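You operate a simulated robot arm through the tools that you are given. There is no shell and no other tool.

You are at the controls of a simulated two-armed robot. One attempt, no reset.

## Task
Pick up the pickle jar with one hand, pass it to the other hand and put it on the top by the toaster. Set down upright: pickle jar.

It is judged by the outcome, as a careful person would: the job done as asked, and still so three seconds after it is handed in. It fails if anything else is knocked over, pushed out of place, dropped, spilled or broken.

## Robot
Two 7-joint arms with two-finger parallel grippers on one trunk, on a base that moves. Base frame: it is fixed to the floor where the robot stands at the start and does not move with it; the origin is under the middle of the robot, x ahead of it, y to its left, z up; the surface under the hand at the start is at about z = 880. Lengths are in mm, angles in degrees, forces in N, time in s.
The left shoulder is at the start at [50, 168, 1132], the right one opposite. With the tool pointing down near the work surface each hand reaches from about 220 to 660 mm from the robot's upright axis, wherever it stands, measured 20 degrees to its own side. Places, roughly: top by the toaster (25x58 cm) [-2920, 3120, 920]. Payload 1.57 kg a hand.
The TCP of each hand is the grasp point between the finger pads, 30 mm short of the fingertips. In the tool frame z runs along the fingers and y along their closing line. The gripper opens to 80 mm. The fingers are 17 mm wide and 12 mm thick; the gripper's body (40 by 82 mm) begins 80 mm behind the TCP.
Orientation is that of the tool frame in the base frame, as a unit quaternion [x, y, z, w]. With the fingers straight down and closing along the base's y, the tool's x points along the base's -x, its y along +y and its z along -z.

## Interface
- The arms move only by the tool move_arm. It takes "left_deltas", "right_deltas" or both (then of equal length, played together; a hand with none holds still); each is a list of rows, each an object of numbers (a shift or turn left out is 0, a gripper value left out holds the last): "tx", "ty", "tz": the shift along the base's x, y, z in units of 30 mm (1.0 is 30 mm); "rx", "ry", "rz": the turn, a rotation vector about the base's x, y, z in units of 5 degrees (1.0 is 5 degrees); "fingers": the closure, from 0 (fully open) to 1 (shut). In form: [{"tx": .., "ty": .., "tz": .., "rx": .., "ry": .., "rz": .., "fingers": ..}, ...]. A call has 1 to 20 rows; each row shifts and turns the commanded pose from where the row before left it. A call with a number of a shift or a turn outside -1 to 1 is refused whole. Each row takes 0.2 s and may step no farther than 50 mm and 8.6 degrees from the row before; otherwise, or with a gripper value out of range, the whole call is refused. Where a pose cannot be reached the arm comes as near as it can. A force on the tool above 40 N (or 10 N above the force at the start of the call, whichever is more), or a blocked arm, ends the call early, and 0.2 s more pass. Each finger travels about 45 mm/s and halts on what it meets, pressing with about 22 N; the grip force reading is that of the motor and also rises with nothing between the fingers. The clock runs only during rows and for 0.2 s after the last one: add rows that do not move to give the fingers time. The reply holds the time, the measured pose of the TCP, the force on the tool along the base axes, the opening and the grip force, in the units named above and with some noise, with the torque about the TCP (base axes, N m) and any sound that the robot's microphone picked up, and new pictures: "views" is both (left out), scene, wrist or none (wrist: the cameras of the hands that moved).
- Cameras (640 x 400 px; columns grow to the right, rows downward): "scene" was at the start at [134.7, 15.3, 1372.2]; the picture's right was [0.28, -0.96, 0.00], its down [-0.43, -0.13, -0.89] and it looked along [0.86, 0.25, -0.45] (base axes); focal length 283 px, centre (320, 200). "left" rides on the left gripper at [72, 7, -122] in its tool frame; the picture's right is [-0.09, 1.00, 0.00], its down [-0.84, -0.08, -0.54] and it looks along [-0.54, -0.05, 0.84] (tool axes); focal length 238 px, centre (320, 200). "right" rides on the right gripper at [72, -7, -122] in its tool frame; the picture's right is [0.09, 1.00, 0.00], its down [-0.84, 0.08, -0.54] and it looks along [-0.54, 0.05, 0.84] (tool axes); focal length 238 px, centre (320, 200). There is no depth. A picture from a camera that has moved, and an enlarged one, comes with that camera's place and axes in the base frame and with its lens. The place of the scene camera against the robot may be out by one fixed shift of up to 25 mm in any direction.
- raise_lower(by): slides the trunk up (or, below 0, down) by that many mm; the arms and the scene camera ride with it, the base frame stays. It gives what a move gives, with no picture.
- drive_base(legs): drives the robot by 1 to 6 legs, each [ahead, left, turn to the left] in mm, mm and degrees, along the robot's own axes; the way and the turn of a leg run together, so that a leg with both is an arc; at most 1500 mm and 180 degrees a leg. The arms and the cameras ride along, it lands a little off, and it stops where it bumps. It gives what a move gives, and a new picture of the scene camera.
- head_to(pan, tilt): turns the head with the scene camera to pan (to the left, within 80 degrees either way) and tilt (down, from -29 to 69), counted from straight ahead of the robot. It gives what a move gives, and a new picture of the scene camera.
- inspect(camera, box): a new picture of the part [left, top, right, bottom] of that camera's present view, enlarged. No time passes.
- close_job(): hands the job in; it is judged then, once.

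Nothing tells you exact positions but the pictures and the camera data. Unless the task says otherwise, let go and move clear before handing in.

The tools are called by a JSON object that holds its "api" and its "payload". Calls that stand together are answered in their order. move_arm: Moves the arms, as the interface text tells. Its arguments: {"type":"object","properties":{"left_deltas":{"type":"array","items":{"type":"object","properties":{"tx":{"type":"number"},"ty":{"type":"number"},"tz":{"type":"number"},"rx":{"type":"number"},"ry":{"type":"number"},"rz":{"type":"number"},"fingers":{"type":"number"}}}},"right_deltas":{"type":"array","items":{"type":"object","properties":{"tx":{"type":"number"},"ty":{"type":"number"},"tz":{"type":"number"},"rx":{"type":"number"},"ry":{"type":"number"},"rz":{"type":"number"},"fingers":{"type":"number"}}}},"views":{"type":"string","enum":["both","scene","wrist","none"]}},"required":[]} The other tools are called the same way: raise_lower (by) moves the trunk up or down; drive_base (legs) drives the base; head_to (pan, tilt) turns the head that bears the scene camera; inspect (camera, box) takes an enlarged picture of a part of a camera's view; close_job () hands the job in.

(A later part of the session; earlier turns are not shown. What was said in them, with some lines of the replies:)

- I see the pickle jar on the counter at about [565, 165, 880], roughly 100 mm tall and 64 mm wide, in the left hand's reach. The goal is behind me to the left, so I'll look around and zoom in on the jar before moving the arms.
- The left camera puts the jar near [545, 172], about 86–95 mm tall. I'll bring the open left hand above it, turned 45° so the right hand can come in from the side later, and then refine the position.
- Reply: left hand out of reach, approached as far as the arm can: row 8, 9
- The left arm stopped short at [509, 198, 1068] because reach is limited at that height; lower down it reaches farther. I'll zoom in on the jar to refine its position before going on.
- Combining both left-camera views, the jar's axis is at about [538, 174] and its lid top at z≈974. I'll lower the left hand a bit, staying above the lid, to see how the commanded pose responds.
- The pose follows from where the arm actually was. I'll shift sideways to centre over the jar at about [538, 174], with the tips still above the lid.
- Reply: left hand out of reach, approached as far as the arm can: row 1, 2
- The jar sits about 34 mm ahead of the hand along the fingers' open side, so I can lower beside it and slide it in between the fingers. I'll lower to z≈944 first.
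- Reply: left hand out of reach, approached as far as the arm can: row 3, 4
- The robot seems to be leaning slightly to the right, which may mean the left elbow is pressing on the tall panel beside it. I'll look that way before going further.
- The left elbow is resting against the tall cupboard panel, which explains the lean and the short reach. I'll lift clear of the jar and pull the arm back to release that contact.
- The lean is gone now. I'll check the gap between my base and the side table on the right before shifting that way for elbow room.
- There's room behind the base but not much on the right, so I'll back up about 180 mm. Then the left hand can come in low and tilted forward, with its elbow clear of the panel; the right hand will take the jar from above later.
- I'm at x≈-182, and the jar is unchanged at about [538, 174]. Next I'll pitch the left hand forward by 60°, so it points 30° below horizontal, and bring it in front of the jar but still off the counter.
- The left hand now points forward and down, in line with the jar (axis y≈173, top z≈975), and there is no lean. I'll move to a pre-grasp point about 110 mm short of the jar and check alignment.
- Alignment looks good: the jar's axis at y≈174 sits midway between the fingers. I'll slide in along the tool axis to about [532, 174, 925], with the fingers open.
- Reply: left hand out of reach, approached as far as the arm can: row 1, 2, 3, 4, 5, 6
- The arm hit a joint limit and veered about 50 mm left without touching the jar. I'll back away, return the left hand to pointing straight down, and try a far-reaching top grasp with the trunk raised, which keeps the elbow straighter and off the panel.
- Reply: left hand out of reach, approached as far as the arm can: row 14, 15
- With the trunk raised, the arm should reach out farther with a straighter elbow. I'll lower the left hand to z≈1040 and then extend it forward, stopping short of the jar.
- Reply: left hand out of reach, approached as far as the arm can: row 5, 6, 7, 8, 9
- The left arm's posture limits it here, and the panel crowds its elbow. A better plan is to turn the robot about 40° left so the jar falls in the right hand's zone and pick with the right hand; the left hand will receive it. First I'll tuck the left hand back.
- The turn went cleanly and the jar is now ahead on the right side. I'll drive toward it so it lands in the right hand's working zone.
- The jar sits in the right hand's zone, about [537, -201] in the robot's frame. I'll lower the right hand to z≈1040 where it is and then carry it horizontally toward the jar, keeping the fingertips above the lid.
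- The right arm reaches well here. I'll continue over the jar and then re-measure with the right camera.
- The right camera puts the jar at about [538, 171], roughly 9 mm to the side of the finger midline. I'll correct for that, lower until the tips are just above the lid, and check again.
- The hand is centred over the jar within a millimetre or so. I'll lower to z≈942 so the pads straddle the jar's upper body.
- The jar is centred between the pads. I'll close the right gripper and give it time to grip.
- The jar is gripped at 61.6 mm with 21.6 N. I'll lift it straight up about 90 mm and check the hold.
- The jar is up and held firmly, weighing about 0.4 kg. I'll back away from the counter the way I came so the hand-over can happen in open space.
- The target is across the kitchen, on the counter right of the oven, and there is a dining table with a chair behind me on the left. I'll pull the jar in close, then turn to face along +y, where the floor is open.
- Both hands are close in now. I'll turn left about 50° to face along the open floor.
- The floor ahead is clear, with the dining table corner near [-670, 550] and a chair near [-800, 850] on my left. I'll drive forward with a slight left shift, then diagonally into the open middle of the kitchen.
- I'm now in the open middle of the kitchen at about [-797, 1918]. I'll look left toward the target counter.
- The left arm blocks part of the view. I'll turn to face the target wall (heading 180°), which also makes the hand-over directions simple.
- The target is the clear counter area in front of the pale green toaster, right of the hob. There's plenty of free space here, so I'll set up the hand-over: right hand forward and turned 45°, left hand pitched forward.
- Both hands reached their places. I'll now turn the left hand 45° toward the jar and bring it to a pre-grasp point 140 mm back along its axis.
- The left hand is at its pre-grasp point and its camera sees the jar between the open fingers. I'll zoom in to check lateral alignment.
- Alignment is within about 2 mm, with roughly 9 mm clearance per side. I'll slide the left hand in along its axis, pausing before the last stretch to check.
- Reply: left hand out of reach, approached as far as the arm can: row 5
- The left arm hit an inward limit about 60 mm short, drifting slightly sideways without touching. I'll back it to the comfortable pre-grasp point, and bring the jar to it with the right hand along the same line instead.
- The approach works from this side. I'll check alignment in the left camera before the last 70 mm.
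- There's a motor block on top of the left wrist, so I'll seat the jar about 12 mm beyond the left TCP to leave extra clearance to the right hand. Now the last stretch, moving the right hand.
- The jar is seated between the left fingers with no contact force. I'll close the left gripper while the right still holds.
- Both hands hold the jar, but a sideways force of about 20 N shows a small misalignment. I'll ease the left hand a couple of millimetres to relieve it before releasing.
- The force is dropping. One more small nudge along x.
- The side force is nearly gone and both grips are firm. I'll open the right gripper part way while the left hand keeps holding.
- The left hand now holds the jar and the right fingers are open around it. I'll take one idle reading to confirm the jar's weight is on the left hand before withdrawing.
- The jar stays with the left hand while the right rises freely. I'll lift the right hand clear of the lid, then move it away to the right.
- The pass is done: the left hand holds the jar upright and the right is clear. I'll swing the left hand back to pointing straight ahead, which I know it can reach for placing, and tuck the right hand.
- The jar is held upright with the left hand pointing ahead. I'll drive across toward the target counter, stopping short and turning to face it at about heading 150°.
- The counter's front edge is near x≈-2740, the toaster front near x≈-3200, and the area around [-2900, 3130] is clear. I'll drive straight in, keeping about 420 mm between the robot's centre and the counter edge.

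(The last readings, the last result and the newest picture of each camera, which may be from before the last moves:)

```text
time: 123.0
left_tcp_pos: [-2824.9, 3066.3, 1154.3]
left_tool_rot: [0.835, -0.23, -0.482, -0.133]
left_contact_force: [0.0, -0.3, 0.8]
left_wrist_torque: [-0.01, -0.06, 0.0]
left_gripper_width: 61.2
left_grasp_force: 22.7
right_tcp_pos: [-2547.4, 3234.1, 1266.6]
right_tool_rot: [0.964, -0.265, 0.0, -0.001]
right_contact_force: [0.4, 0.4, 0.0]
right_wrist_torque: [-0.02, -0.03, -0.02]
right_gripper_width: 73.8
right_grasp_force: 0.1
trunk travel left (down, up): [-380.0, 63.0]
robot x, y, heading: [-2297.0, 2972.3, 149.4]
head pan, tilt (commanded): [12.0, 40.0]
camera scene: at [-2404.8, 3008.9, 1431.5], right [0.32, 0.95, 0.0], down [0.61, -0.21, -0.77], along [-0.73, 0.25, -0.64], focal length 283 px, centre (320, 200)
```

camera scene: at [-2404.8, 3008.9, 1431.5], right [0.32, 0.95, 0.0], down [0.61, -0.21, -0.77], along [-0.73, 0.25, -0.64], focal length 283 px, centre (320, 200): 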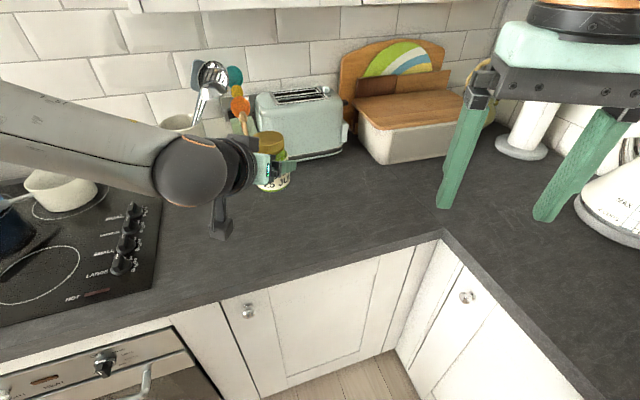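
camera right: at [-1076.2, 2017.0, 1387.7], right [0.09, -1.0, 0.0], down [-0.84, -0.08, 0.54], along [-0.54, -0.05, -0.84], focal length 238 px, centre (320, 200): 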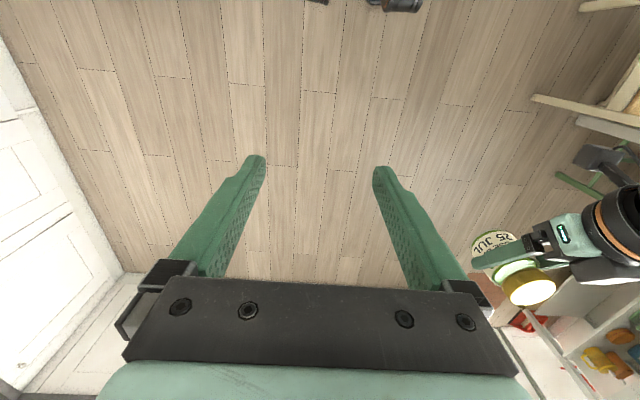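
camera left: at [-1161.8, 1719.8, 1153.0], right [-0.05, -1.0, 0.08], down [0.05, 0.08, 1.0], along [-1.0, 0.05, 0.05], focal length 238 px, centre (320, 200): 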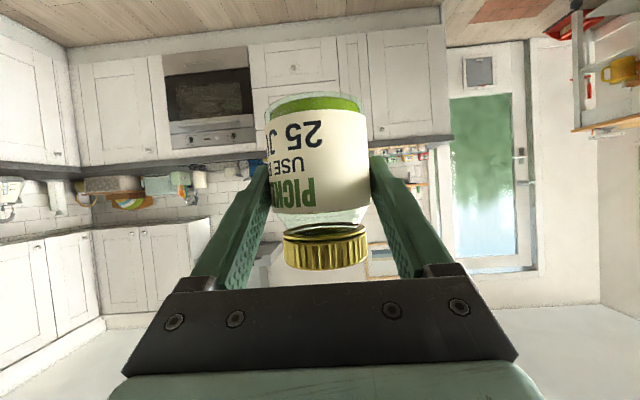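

The hob edge is at y≈2785, and the toaster is well back at x≈-3210. I'll nudge 35 mm closer and lower the trunk so the jar comes down to just above the counter, keeping the arm posture.

{"api": "drive_base", "payload": {"legs": [[35, 0, 0]]}}

{"api": "raise_lower", "payload": {"by": -120}}

{"api": "head_to", "payload": {"pan": 12, "tilt": 35}}

```text
time: 123.9
left_tcp_pos: [-2857.6, 3085.2, 1153.8]
left_tool_rot: [0.835, -0.229, -0.483, -0.132]
left_contact_force: [0.2, -0.2, -0.1]
left_wrist_torque: [0.02, -0.02, 0.02]
left_gripper_width: 61.2
left_grasp_force: 22.0
right_tcp_pos: [-2578.1, 3252.1, 1265.7]
right_tool_rot: [0.965, -0.264, 0.001, 0.001]
right_contact_force: [-0.8, 0.5, 0.5]
right_wrist_torque: [-0.03, -0.02, -0.02]
right_gripper_width: 73.7
right_grasp_force: 0.0
trunk travel left (down, up): [-380.0, 63.0]
robot x, y, heading: [-2327.7, 2991.9, 149.4]
head pan, tilt (commanded): [12.0, 40.0]
camera scene: at [-2437.0, 3028.0, 1431.3], right [0.32, 0.95, 0.0], down [0.61, -0.21, -0.77], along [-0.72, 0.25, -0.64], focal length 283 px, centre (320, 200)
```

scene: 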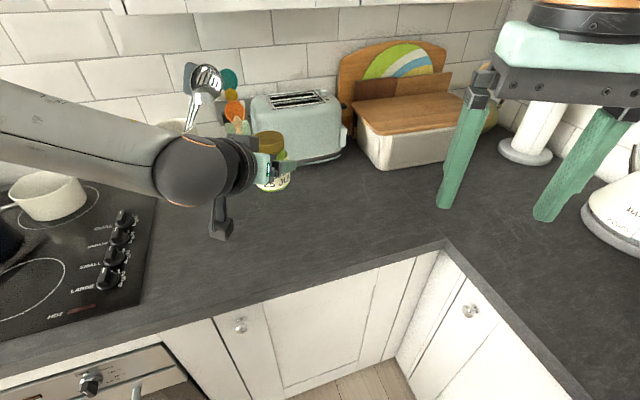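

```text
time: 125.4
left_tcp_pos: [-2855.5, 3084.8, 1035.6]
left_tool_rot: [0.835, -0.229, -0.483, -0.133]
left_contact_force: [-0.4, 0.8, 0.1]
left_wrist_torque: [0.01, -0.03, 0.0]
left_gripper_width: 61.3
left_grasp_force: 21.6
right_tcp_pos: [-2576.5, 3252.0, 1145.8]
right_tool_rot: [0.964, -0.265, 0.0, 0.0]
right_contact_force: [0.0, -0.7, 0.0]
right_wrist_torque: [0.02, -0.01, -0.01]
right_gripper_width: 73.8
right_grasp_force: 0.1
trunk travel left (down, up): [-260.0, 183.0]
robot x, y, heading: [-2328.4, 2992.4, 149.3]
head pan, tilt (commanded): [12.0, 40.0]
```

```text
time: 126.0
left_tcp_pos: [-2855.6, 3085.0, 1035.0]
left_tool_rot: [0.835, -0.229, -0.483, -0.132]
left_contact_force: [0.0, 0.5, 0.7]
left_wrist_torque: [-0.01, -0.01, 0.01]
left_gripper_width: 61.3
left_grasp_force: 22.2
right_tcp_pos: [-2577.4, 3250.9, 1147.1]
right_tool_rot: [0.964, -0.265, 0.0, 0.0]
right_contact_force: [0.2, 0.5, 0.7]
right_wrist_torque: [0.01, -0.01, 0.01]
right_gripper_width: 73.7
right_grasp_force: 0.0
trunk travel left (down, up): [-260.0, 183.0]
robot x, y, heading: [-2328.6, 2992.9, 149.3]
head pan, tilt (commanded): [12.0, 35.0]
camera scene: at [-2438.7, 3028.3, 1319.0], right [0.32, 0.95, 0.0], down [0.54, -0.18, -0.82], along [-0.78, 0.26, -0.57], focal length 283 px, centre (320, 200)
```

scene: 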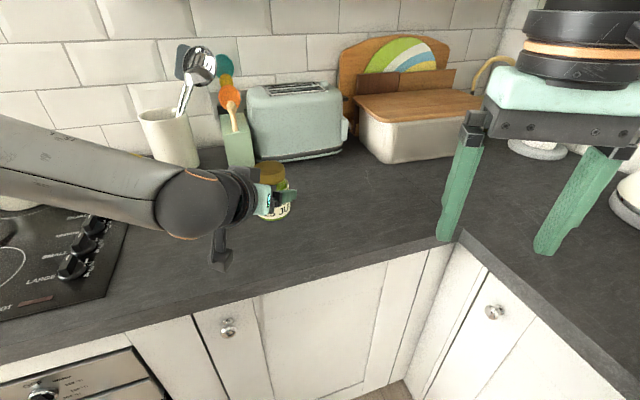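

The jar's bottom is about 70 mm above the counter, near [-2864, 3090]. I'll move it about 50 mm further in over the clear area and check the left camera.

{"api": "move_arm", "payload": {"left_deltas": [{"tx": -0.34, "ty": 0.235, "fingers": 1}, {"tx": -0.34, "ty": 0.235}, {"tx": -0.34, "ty": 0.235}, {"tx": -0.34, "ty": 0.235}, {}], "views": "both"}}

```text
time: 127.2
left_tcp_pos: [-2898.0, 3113.5, 1035.0]
left_tool_rot: [0.835, -0.229, -0.483, -0.132]
left_contact_force: [0.0, 0.5, -0.1]
left_wrist_torque: [-0.03, -0.02, -0.04]
left_gripper_width: 61.1
left_grasp_force: 22.2
right_tcp_pos: [-2577.0, 3251.8, 1145.9]
right_tool_rot: [0.964, -0.264, 0.0, 0.001]
right_contact_force: [-0.1, 0.6, -0.1]
right_wrist_torque: [-0.01, -0.01, -0.02]
right_gripper_width: 73.7
right_grasp_force: 0.0
trunk travel left (down, up): [-260.0, 183.0]
robot x, y, heading: [-2326.9, 2986.3, 149.3]
head pan, tilt (commanded): [12.0, 35.0]
camera scene: at [-2438.7, 3028.3, 1319.0], right [0.32, 0.95, 0.0], down [0.54, -0.18, -0.82], along [-0.78, 0.26, -0.57], focal length 283 px, centre (320, 200)
camera left: at [-2779.6, 3035.1, 1033.0], right [-0.55, -0.83, 0.08], down [0.08, 0.04, 1.0], along [-0.83, 0.55, 0.05], focal length 238 px, centre (320, 200)
```

scene: 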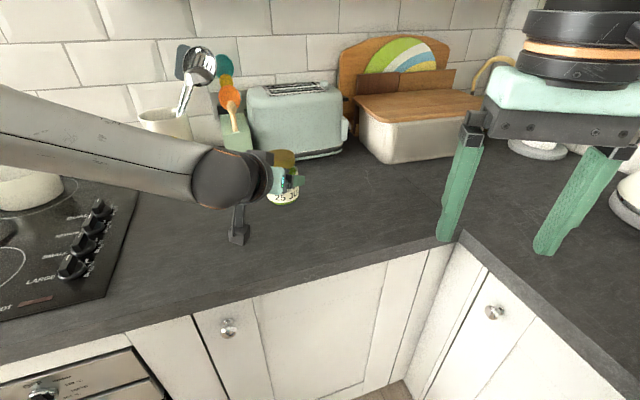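
left: 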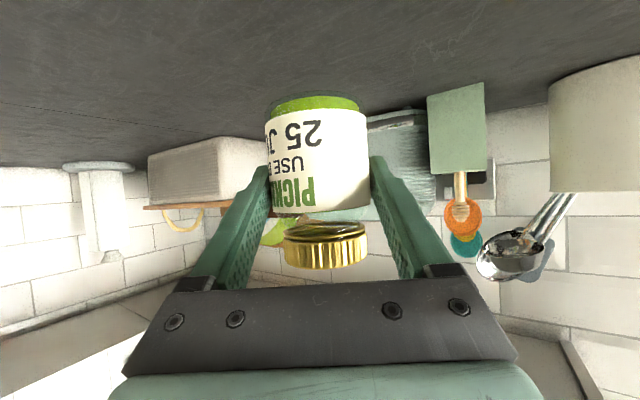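

The jar is over the clear area in front of the toaster. I'll zoom in to check it's upright before lowering.

{"api": "inspect", "payload": {"camera": "scene", "box": [200, 120, 360, 260]}}

{"api": "inspect", "payload": {"camera": "left", "box": [220, 60, 440, 290]}}

```text
2.86 times, centred on (280, 190) of scene
camera zoom: at [-2438.7, 3028.3, 1319.0], right [0.32, 0.95, 0.0], down [0.54, -0.18, -0.82], along [-0.78, 0.26, -0.57], focal length 807 px, centre (434, 229)
```

zoom: 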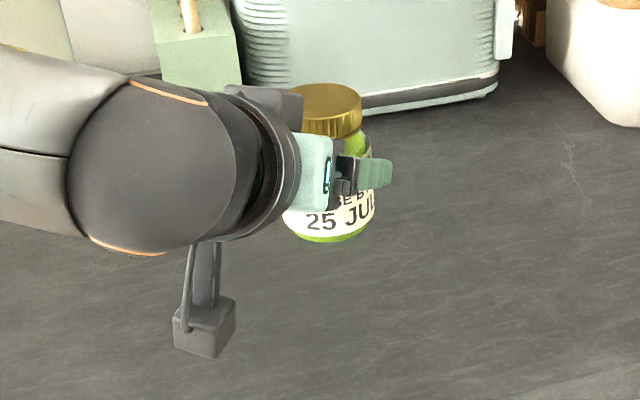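

```text
1.74 times, centred on (330, 175) of left
camera zoom: at [-2779.6, 3035.1, 1033.0], right [-0.55, -0.83, 0.08], down [0.08, 0.04, 1.0], along [-0.83, 0.55, 0.05], focal length 414 px, centre (303, 244)
```

zoom: 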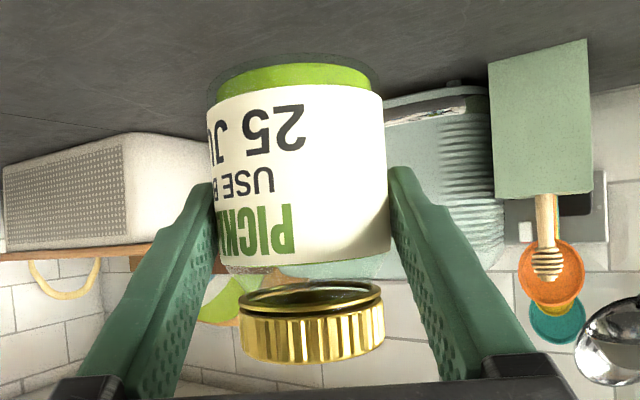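

The jar is upright and its bottom is lower than the wrist camera's housing by about 20 mm, so it will touch first. I'll lower 54 mm, then go down gently in small steps.

{"api": "move_arm", "payload": {"left_deltas": [{"tz": -0.45, "fingers": 1}, {"tz": -0.45}, {"tz": -0.45}, {"tz": -0.45}, {}], "views": "both"}}

{"api": "inspect", "payload": {"camera": "scene", "box": [200, 120, 360, 260]}}

```text
time: 128.4
left_tcp_pos: [-2897.4, 3111.9, 981.0]
left_tool_rot: [0.835, -0.229, -0.483, -0.133]
left_contact_force: [-0.4, 0.0, -0.4]
left_wrist_torque: [-0.04, -0.01, 0.01]
left_gripper_width: 60.9
left_grasp_force: 22.1
right_tcp_pos: [-2577.4, 3252.0, 1145.5]
right_tool_rot: [0.964, -0.265, 0.0, 0.0]
right_contact_force: [0.0, -0.6, -0.4]
right_wrist_torque: [-0.01, -0.02, 0.01]
right_gripper_width: 73.7
right_grasp_force: 0.2
trunk travel left (down, up): [-260.0, 183.0]
robot x, y, heading: [-2325.0, 2990.9, 149.4]
head pan, tilt (commanded): [12.0, 35.0]
camera scene: at [-2438.7, 3028.3, 1319.0], right [0.32, 0.95, 0.0], down [0.54, -0.18, -0.82], along [-0.78, 0.26, -0.57], focal length 283 px, centre (320, 200)
camera left: at [-2778.1, 3034.2, 979.8], right [-0.55, -0.83, 0.08], down [0.08, 0.04, 1.0], along [-0.83, 0.55, 0.05], focal length 238 px, centre (320, 200)
```

scene: 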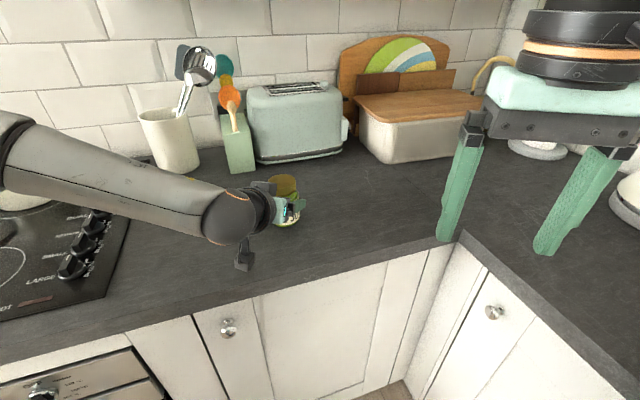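
left: 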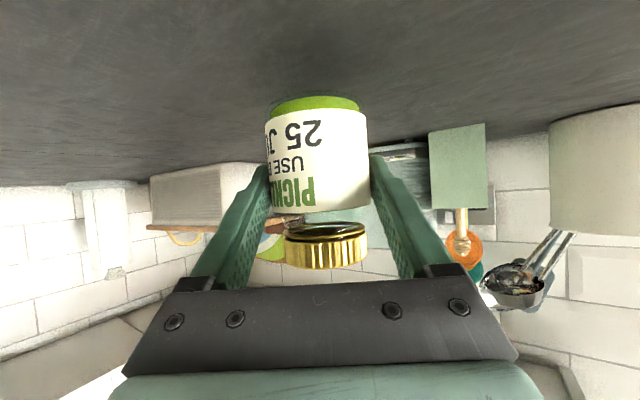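

```text
2.86 times, centred on (280, 190) of scene
camera zoom: at [-2438.7, 3028.3, 1319.0], right [0.32, 0.95, 0.0], down [0.54, -0.18, -0.82], along [-0.78, 0.26, -0.57], focal length 807 px, centre (434, 229)
```

zoom: 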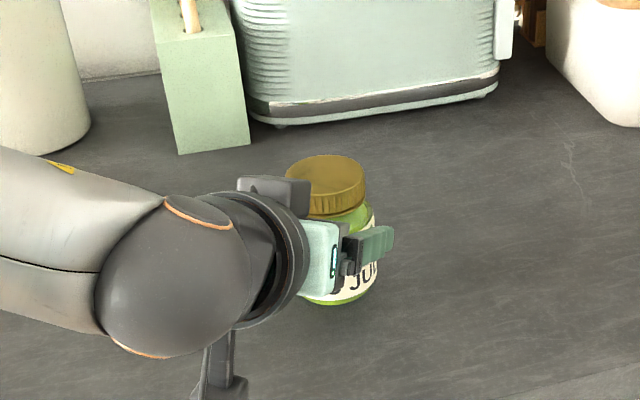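

The jar's bottom should be about 18 mm above the counter. I'll continue down in small steps and watch the force.

{"api": "move_arm", "payload": {"left_deltas": [{"tz": -0.12, "fingers": 1}, {"tz": -0.12}, {"tz": -0.12}, {}], "views": "none"}}

{"api": "move_arm", "payload": {"left_deltas": [{"tz": -0.1, "fingers": 1}, {}], "views": "none"}}

{"api": "inspect", "payload": {"camera": "scene", "box": [240, 160, 340, 250]}}

```text
time: 129.4
left_tcp_pos: [-2896.6, 3111.8, 970.5]
left_tool_rot: [0.834, -0.23, -0.483, -0.134]
left_contact_force: [0.3, 0.6, -0.5]
left_wrist_torque: [-0.01, -0.04, 0.0]
left_gripper_width: 61.4
left_grasp_force: 21.9
right_tcp_pos: [-2577.4, 3252.5, 1146.3]
right_tool_rot: [0.964, -0.264, 0.0, 0.0]
right_contact_force: [-0.9, 1.0, 0.7]
right_wrist_torque: [0.01, -0.03, 0.01]
right_gripper_width: 73.5
right_grasp_force: 0.1
trunk travel left (down, up): [-260.0, 183.0]
robot x, y, heading: [-2329.6, 2988.9, 149.4]
head pan, tilt (commanded): [12.0, 35.0]
```

```text
time: 130.0
left_tcp_pos: [-2897.9, 3111.4, 967.1]
left_tool_rot: [0.835, -0.229, -0.483, -0.133]
left_contact_force: [0.0, 0.6, 0.0]
left_wrist_torque: [0.0, -0.03, 0.0]
left_gripper_width: 60.9
left_grasp_force: 21.9
right_tcp_pos: [-2578.0, 3252.3, 1146.0]
right_tool_rot: [0.964, -0.264, 0.0, 0.0]
right_contact_force: [-0.4, -0.5, 0.7]
right_wrist_torque: [-0.02, -0.05, 0.0]
right_gripper_width: 73.7
right_grasp_force: 0.0
trunk travel left (down, up): [-260.0, 183.0]
robot x, y, heading: [-2330.0, 2991.1, 149.3]
head pan, tilt (commanded): [12.0, 35.0]
```

```text
4.44 times, centred on (290, 205) of scene
camera zoom: at [-2438.7, 3028.3, 1319.0], right [0.32, 0.95, 0.0], down [0.54, -0.18, -0.82], along [-0.78, 0.26, -0.57], focal length 1256 px, centre (453, 178)
```

zoom: 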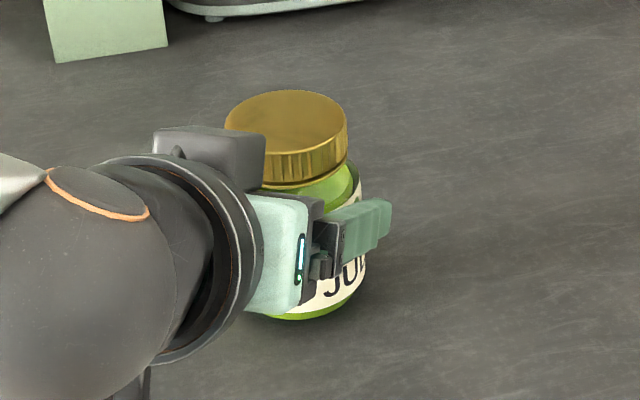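

No contact yet, and only a few millimetres remain. I'll keep stepping down about 2 mm at a time.

{"api": "move_arm", "payload": {"left_deltas": [{"tz": -0.07, "fingers": 1}, {}], "views": "none"}}

{"api": "move_arm", "payload": {"left_deltas": [{"tz": -0.07, "fingers": 1}, {}], "views": "none"}}

```text
time: 130.6
left_tcp_pos: [-2896.4, 3112.7, 966.0]
left_tool_rot: [0.835, -0.229, -0.482, -0.133]
left_contact_force: [0.8, 0.2, 0.0]
left_wrist_torque: [-0.01, -0.05, -0.04]
left_gripper_width: 61.0
left_grasp_force: 22.1
right_tcp_pos: [-2577.5, 3251.5, 1145.9]
right_tool_rot: [0.964, -0.264, 0.0, 0.0]
right_contact_force: [-0.3, -0.1, 0.0]
right_wrist_torque: [0.05, -0.02, 0.01]
right_gripper_width: 73.4
right_grasp_force: 0.1
trunk travel left (down, up): [-260.0, 183.0]
robot x, y, heading: [-2325.9, 2992.7, 149.3]
head pan, tilt (commanded): [12.0, 35.0]
```

```text
time: 131.2
left_tcp_pos: [-2896.9, 3111.6, 962.7]
left_tool_rot: [0.835, -0.23, -0.482, -0.133]
left_contact_force: [0.8, -0.5, 0.0]
left_wrist_torque: [-0.04, -0.07, 0.0]
left_gripper_width: 61.4
left_grasp_force: 21.9
right_tcp_pos: [-2576.5, 3251.3, 1146.8]
right_tool_rot: [0.964, -0.265, 0.001, -0.001]
right_contact_force: [-0.2, -0.3, 0.8]
right_wrist_torque: [-0.01, -0.01, -0.01]
right_gripper_width: 73.5
right_grasp_force: 0.0
trunk travel left (down, up): [-260.0, 183.0]
robot x, y, heading: [-2328.6, 2987.1, 149.4]
head pan, tilt (commanded): [12.0, 35.0]
```

{"api": "move_arm", "payload": {"left_deltas": [{"tz": -0.07, "fingers": 1}, {}], "views": "none"}}

{"api": "move_arm", "payload": {"left_deltas": [{"tz": -0.07, "fingers": 1}, {}], "views": "wrist"}}

{"api": "inspect", "payload": {"camera": "left", "box": [220, 40, 420, 200]}}

```text
time: 131.8
left_tcp_pos: [-2897.8, 3113.4, 961.9]
left_tool_rot: [0.834, -0.229, -0.483, -0.133]
left_contact_force: [1.6, -0.1, 2.9]
left_wrist_torque: [-0.1, -0.14, 0.03]
left_gripper_width: 61.1
left_grasp_force: 22.4
right_tcp_pos: [-2577.3, 3251.9, 1146.0]
right_tool_rot: [0.964, -0.265, 0.0, 0.0]
right_contact_force: [0.0, 0.2, 0.1]
right_wrist_torque: [0.0, -0.04, 0.0]
right_gripper_width: 73.6
right_grasp_force: 0.1
trunk travel left (down, up): [-260.0, 183.0]
robot x, y, heading: [-2330.3, 2991.1, 149.2]
head pan, tilt (commanded): [12.0, 35.0]
```

```text
time: 132.4
left_tcp_pos: [-2896.5, 3114.9, 963.4]
left_tool_rot: [0.834, -0.229, -0.485, -0.134]
left_contact_force: [1.0, -0.4, 11.9]
left_wrist_torque: [-0.12, 0.09, -0.02]
left_gripper_width: 61.2
left_grasp_force: 22.4
right_tcp_pos: [-2575.0, 3252.5, 1145.9]
right_tool_rot: [0.964, -0.264, -0.002, -0.001]
right_contact_force: [-0.3, -0.2, 0.4]
right_wrist_torque: [0.05, 0.02, -0.01]
right_gripper_width: 73.6
right_grasp_force: 0.1
trunk travel left (down, up): [-260.0, 183.0]
robot x, y, heading: [-2328.6, 2990.6, 149.4]
head pan, tilt (commanded): [12.0, 35.0]
camera left: at [-2779.3, 3036.3, 959.1], right [-0.55, -0.83, 0.08], down [0.09, 0.04, 1.0], along [-0.83, 0.55, 0.06], focal length 238 px, centre (320, 200)
```

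left: 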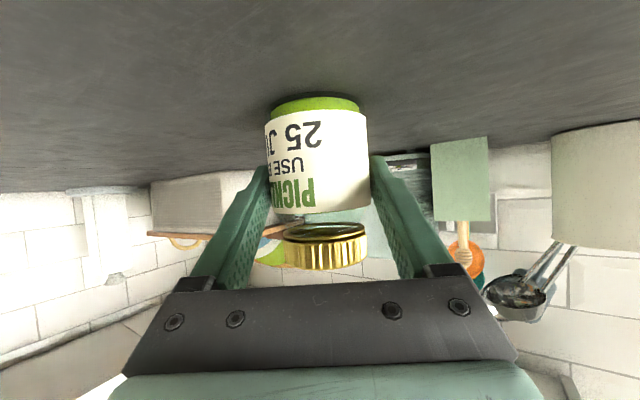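

```text
2.50 times, centred on (320, 120) of left
camera zoom: at [-2779.3, 3036.3, 959.1], right [-0.55, -0.83, 0.08], down [0.09, 0.04, 1.0], along [-0.83, 0.55, 0.06], focal length 596 px, centre (320, 400)
```

zoom: 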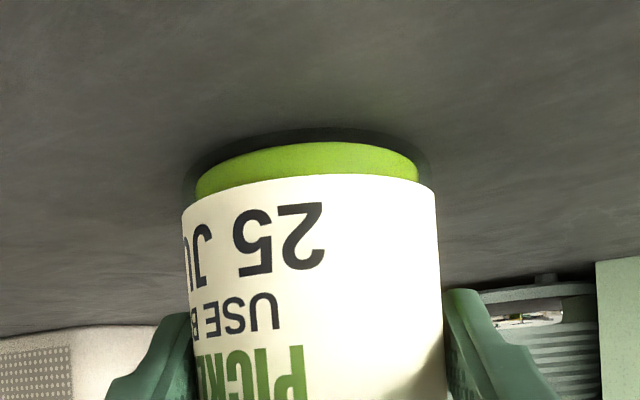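

The jar has touched down: 12 N of upward force with the TCP near z=963. I'll ease up by about a millimetre to take off the extra pressure, then open the fingers.

{"api": "move_arm", "payload": {"left_deltas": [{"tz": 0.05, "fingers": 1}, {}], "views": "none"}}

```text
time: 133.0
left_tcp_pos: [-2897.6, 3114.4, 961.4]
left_tool_rot: [0.834, -0.229, -0.484, -0.133]
left_contact_force: [-4.0, 1.2, 9.3]
left_wrist_torque: [0.16, 0.4, -0.09]
left_gripper_width: 61.1
left_grasp_force: 22.0
right_tcp_pos: [-2575.7, 3252.2, 1145.5]
right_tool_rot: [0.964, -0.265, 0.0, -0.001]
right_contact_force: [0.2, -1.4, 0.3]
right_wrist_torque: [0.0, 0.02, 0.02]
right_gripper_width: 73.5
right_grasp_force: 0.1
trunk travel left (down, up): [-260.0, 183.0]
robot x, y, heading: [-2326.6, 2988.0, 149.3]
head pan, tilt (commanded): [12.0, 35.0]
```

{"api": "move_arm", "payload": {"left_deltas": [{"tz": 0.04, "fingers": 1}, {}], "views": "none"}}

```text
time: 133.6
left_tcp_pos: [-2897.1, 3114.2, 961.5]
left_tool_rot: [0.835, -0.23, -0.482, -0.133]
left_contact_force: [-1.8, 2.9, 4.6]
left_wrist_torque: [0.22, 0.22, -0.04]
left_gripper_width: 61.2
left_grasp_force: 22.0
right_tcp_pos: [-2577.7, 3252.3, 1146.6]
right_tool_rot: [0.964, -0.265, 0.0, 0.0]
right_contact_force: [0.0, -0.6, -0.6]
right_wrist_torque: [0.03, -0.02, 0.01]
right_gripper_width: 73.8
right_grasp_force: 0.0
trunk travel left (down, up): [-260.0, 183.0]
robot x, y, heading: [-2330.6, 2990.6, 149.4]
head pan, tilt (commanded): [12.0, 35.0]
```

The jar rests on the counter with light pressure, about 4.6 N. I'll open the left gripper fully now.

{"api": "move_arm", "payload": {"left_deltas": [{"fingers": 0.12}, {"fingers": 0.0}, {"fingers": 0}, {"fingers": 0}, {"fingers": 0}], "views": "both"}}

{"api": "inspect", "payload": {"camera": "left", "box": [220, 40, 420, 240]}}

{"api": "inspect", "payload": {"camera": "scene", "box": [240, 160, 340, 250]}}

```text
time: 134.8
left_tcp_pos: [-2897.8, 3113.5, 962.7]
left_tool_rot: [0.835, -0.229, -0.483, -0.133]
left_contact_force: [-0.9, 0.6, -0.3]
left_wrist_torque: [0.0, 0.0, 0.02]
left_gripper_width: 80.0
left_grasp_force: 0.0
right_tcp_pos: [-2577.8, 3251.9, 1146.1]
right_tool_rot: [0.964, -0.264, -0.001, 0.0]
right_contact_force: [-0.8, 0.8, 1.0]
right_wrist_torque: [0.0, 0.02, -0.02]
right_gripper_width: 73.9
right_grasp_force: 0.0
trunk travel left (down, up): [-260.0, 183.0]
robot x, y, heading: [-2325.4, 2989.1, 149.2]
head pan, tilt (commanded): [12.0, 35.0]
camera scene: at [-2438.3, 3028.2, 1319.1], right [0.32, 0.95, 0.0], down [0.54, -0.18, -0.82], along [-0.78, 0.26, -0.57], focal length 283 px, centre (320, 200)
camera left: at [-2779.2, 3035.6, 959.9], right [-0.55, -0.83, 0.08], down [0.08, 0.04, 1.0], along [-0.83, 0.55, 0.05], focal length 238 px, centre (320, 200)
```

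scene: 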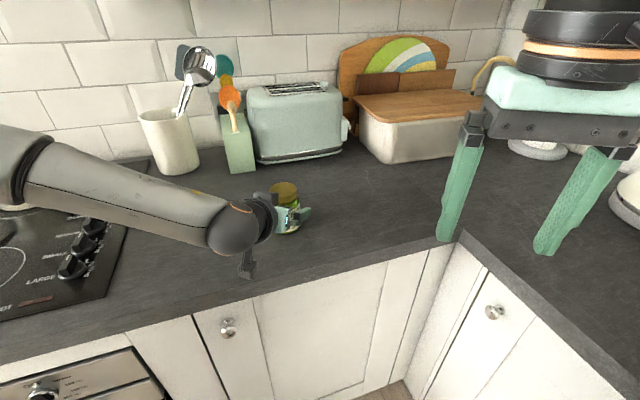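
left: 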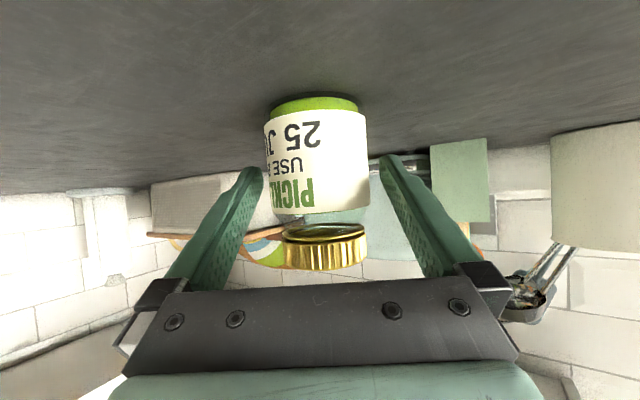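

```text
2.00 times, centred on (320, 140) of left
camera zoom: at [-2779.2, 3035.6, 959.9], right [-0.55, -0.83, 0.08], down [0.08, 0.04, 1.0], along [-0.83, 0.55, 0.05], focal length 477 px, centre (320, 320)
```

zoom: 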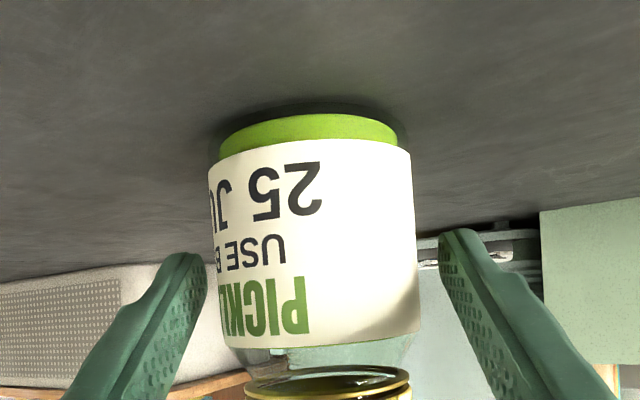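

```text
4.44 times, centred on (290, 205) of scene
camera zoom: at [-2438.3, 3028.2, 1319.1], right [0.32, 0.95, 0.0], down [0.54, -0.18, -0.82], along [-0.78, 0.26, -0.57], focal length 1256 px, centre (453, 178)
```

zoom: 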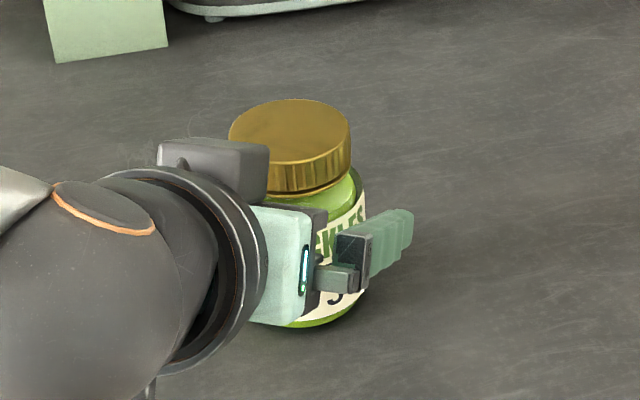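

The jar stands free on the counter with both fingers clear of it. I'll back the left hand straight out along its axis, watching for any contact.

{"api": "move_arm", "payload": {"left_deltas": [{"tx": 0.04, "ty": 0.05}, {"tx": 0.248, "ty": -0.147, "tz": 0.167}, {"tx": 0.248, "ty": -0.147, "tz": 0.167}, {"tx": 0.372, "ty": -0.221, "tz": 0.25}, {"tx": 0.472, "ty": -0.28, "tz": 0.317}, {"tx": 0.472, "ty": -0.28, "tz": 0.317}, {"tx": 0.472, "ty": -0.28, "tz": 0.317}, {"tx": 0.472, "ty": -0.28, "tz": 0.317}, {"tx": 0.472, "ty": -0.28, "tz": 0.317}, {}], "views": "both"}}

{"api": "inspect", "payload": {"camera": "scene", "box": [220, 140, 360, 250]}}

```text
time: 137.0
left_tcp_pos: [-2796.4, 3058.4, 1028.1]
left_tool_rot: [0.835, -0.229, -0.482, -0.132]
left_contact_force: [-0.7, 0.2, 0.3]
left_wrist_torque: [-0.02, 0.0, 0.02]
left_gripper_width: 80.0
left_grasp_force: 0.1
right_tcp_pos: [-2577.4, 3252.2, 1146.1]
right_tool_rot: [0.964, -0.264, 0.0, -0.001]
right_contact_force: [-0.1, 0.0, 0.5]
right_wrist_torque: [-0.04, 0.02, 0.01]
right_gripper_width: 73.6
right_grasp_force: 0.0
trunk travel left (down, up): [-260.0, 183.0]
robot x, y, heading: [-2331.1, 2993.1, 149.2]
head pan, tilt (commanded): [12.0, 35.0]
camera scene: at [-2438.5, 3028.2, 1319.1], right [0.32, 0.95, 0.0], down [0.54, -0.18, -0.82], along [-0.78, 0.26, -0.57], focal length 283 px, centre (320, 200)
camera left: at [-2679.9, 2981.2, 1026.0], right [-0.55, -0.83, 0.08], down [0.08, 0.04, 1.0], along [-0.83, 0.55, 0.05], focal length 238 px, centre (320, 200)
```

scene: 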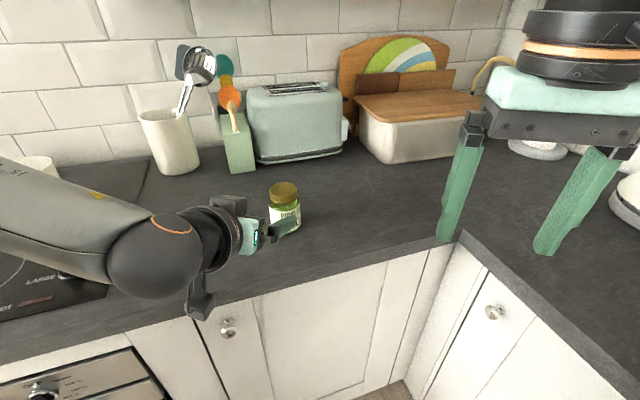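
left: 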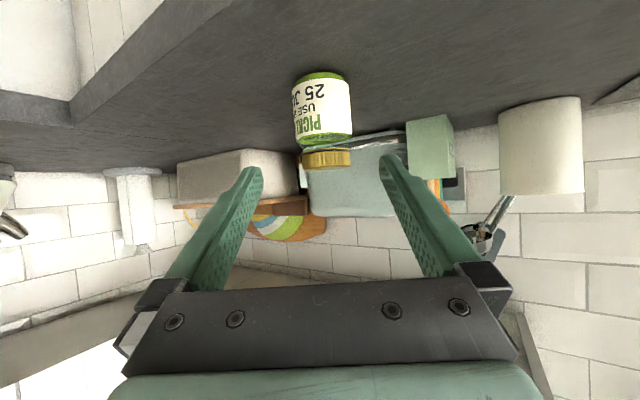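

```text
3.64 times, centred on (290, 195) of scene
camera zoom: at [-2438.5, 3028.2, 1319.1], right [0.32, 0.95, 0.0], down [0.54, -0.18, -0.82], along [-0.78, 0.26, -0.57], focal length 1028 px, centre (429, 218)
```

zoom: 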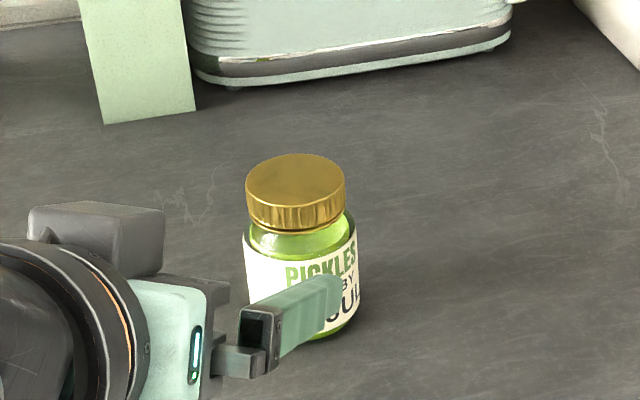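

The jar stands upright and alone on the counter by the toaster. I'll back the robot away so the hands are well clear, then take a last look.

{"api": "drive_base", "payload": {"legs": [[-150, 0, 0], [-150, 0, 0]]}}

{"api": "inspect", "payload": {"camera": "scene", "box": [200, 100, 400, 250]}}

```text
time: 139.4
left_tcp_pos: [-2539.5, 2906.9, 1027.4]
left_tool_rot: [0.835, -0.23, -0.482, -0.133]
left_contact_force: [-0.2, -0.4, 0.1]
left_wrist_torque: [0.0, 0.02, 0.0]
left_gripper_width: 80.0
left_grasp_force: 0.0
right_tcp_pos: [-2317.0, 3099.3, 1146.8]
right_tool_rot: [0.964, -0.266, 0.001, 0.0]
right_contact_force: [0.6, 0.4, -0.1]
right_wrist_torque: [0.0, 0.01, 0.01]
right_gripper_width: 73.6
right_grasp_force: 0.2
trunk travel left (down, up): [-260.0, 183.0]
robot x, y, heading: [-2066.8, 2836.3, 149.3]
head pan, tilt (commanded): [12.0, 35.0]
camera scene: at [-2179.0, 2874.7, 1319.2], right [0.32, 0.95, 0.0], down [0.54, -0.18, -0.82], along [-0.78, 0.26, -0.57], focal length 283 px, centre (320, 200)
```

scene: 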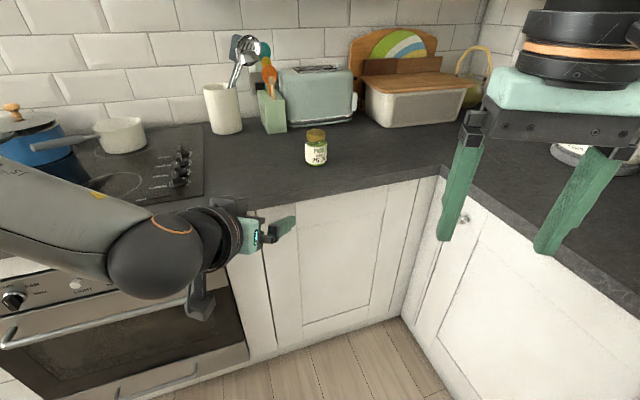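

```text
2.67 times, centred on (300, 175) of scene
camera zoom: at [-2179.0, 2874.7, 1319.2], right [0.32, 0.95, 0.0], down [0.54, -0.18, -0.82], along [-0.78, 0.26, -0.57], focal length 754 px, centre (373, 267)
```

zoom: 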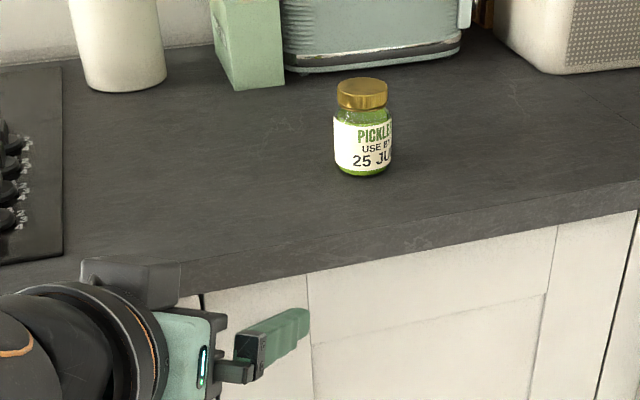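

The pickle jar stands upright on the counter in front of the toaster. Both hands are empty and well clear, and nothing else has been disturbed. I'm handing in the job.

{"api": "close_job", "payload": {}}

```text
The job is handed in.
```

The pickle jar is standing upright on the counter in front of the toaster. The last picture showed it steady, with both hands empty and well clear.

- **Hand-over:** I picked the jar up with the right hand and passed it to the left in mid-air in the open middle of the kitchen. The left hand set it down.
- **Contact on the way:** Early on, while I was trying to reach the jar with the left arm, the left elbow pressed against the tall cupboard to the left of the first counter. The robot leaned slightly. I pulled back and switched to the right hand. The cupboard did not visibly move.
- **Nothing else disturbed:** I saw nothing knocked over, pushed out of place or spilled in the pictures.
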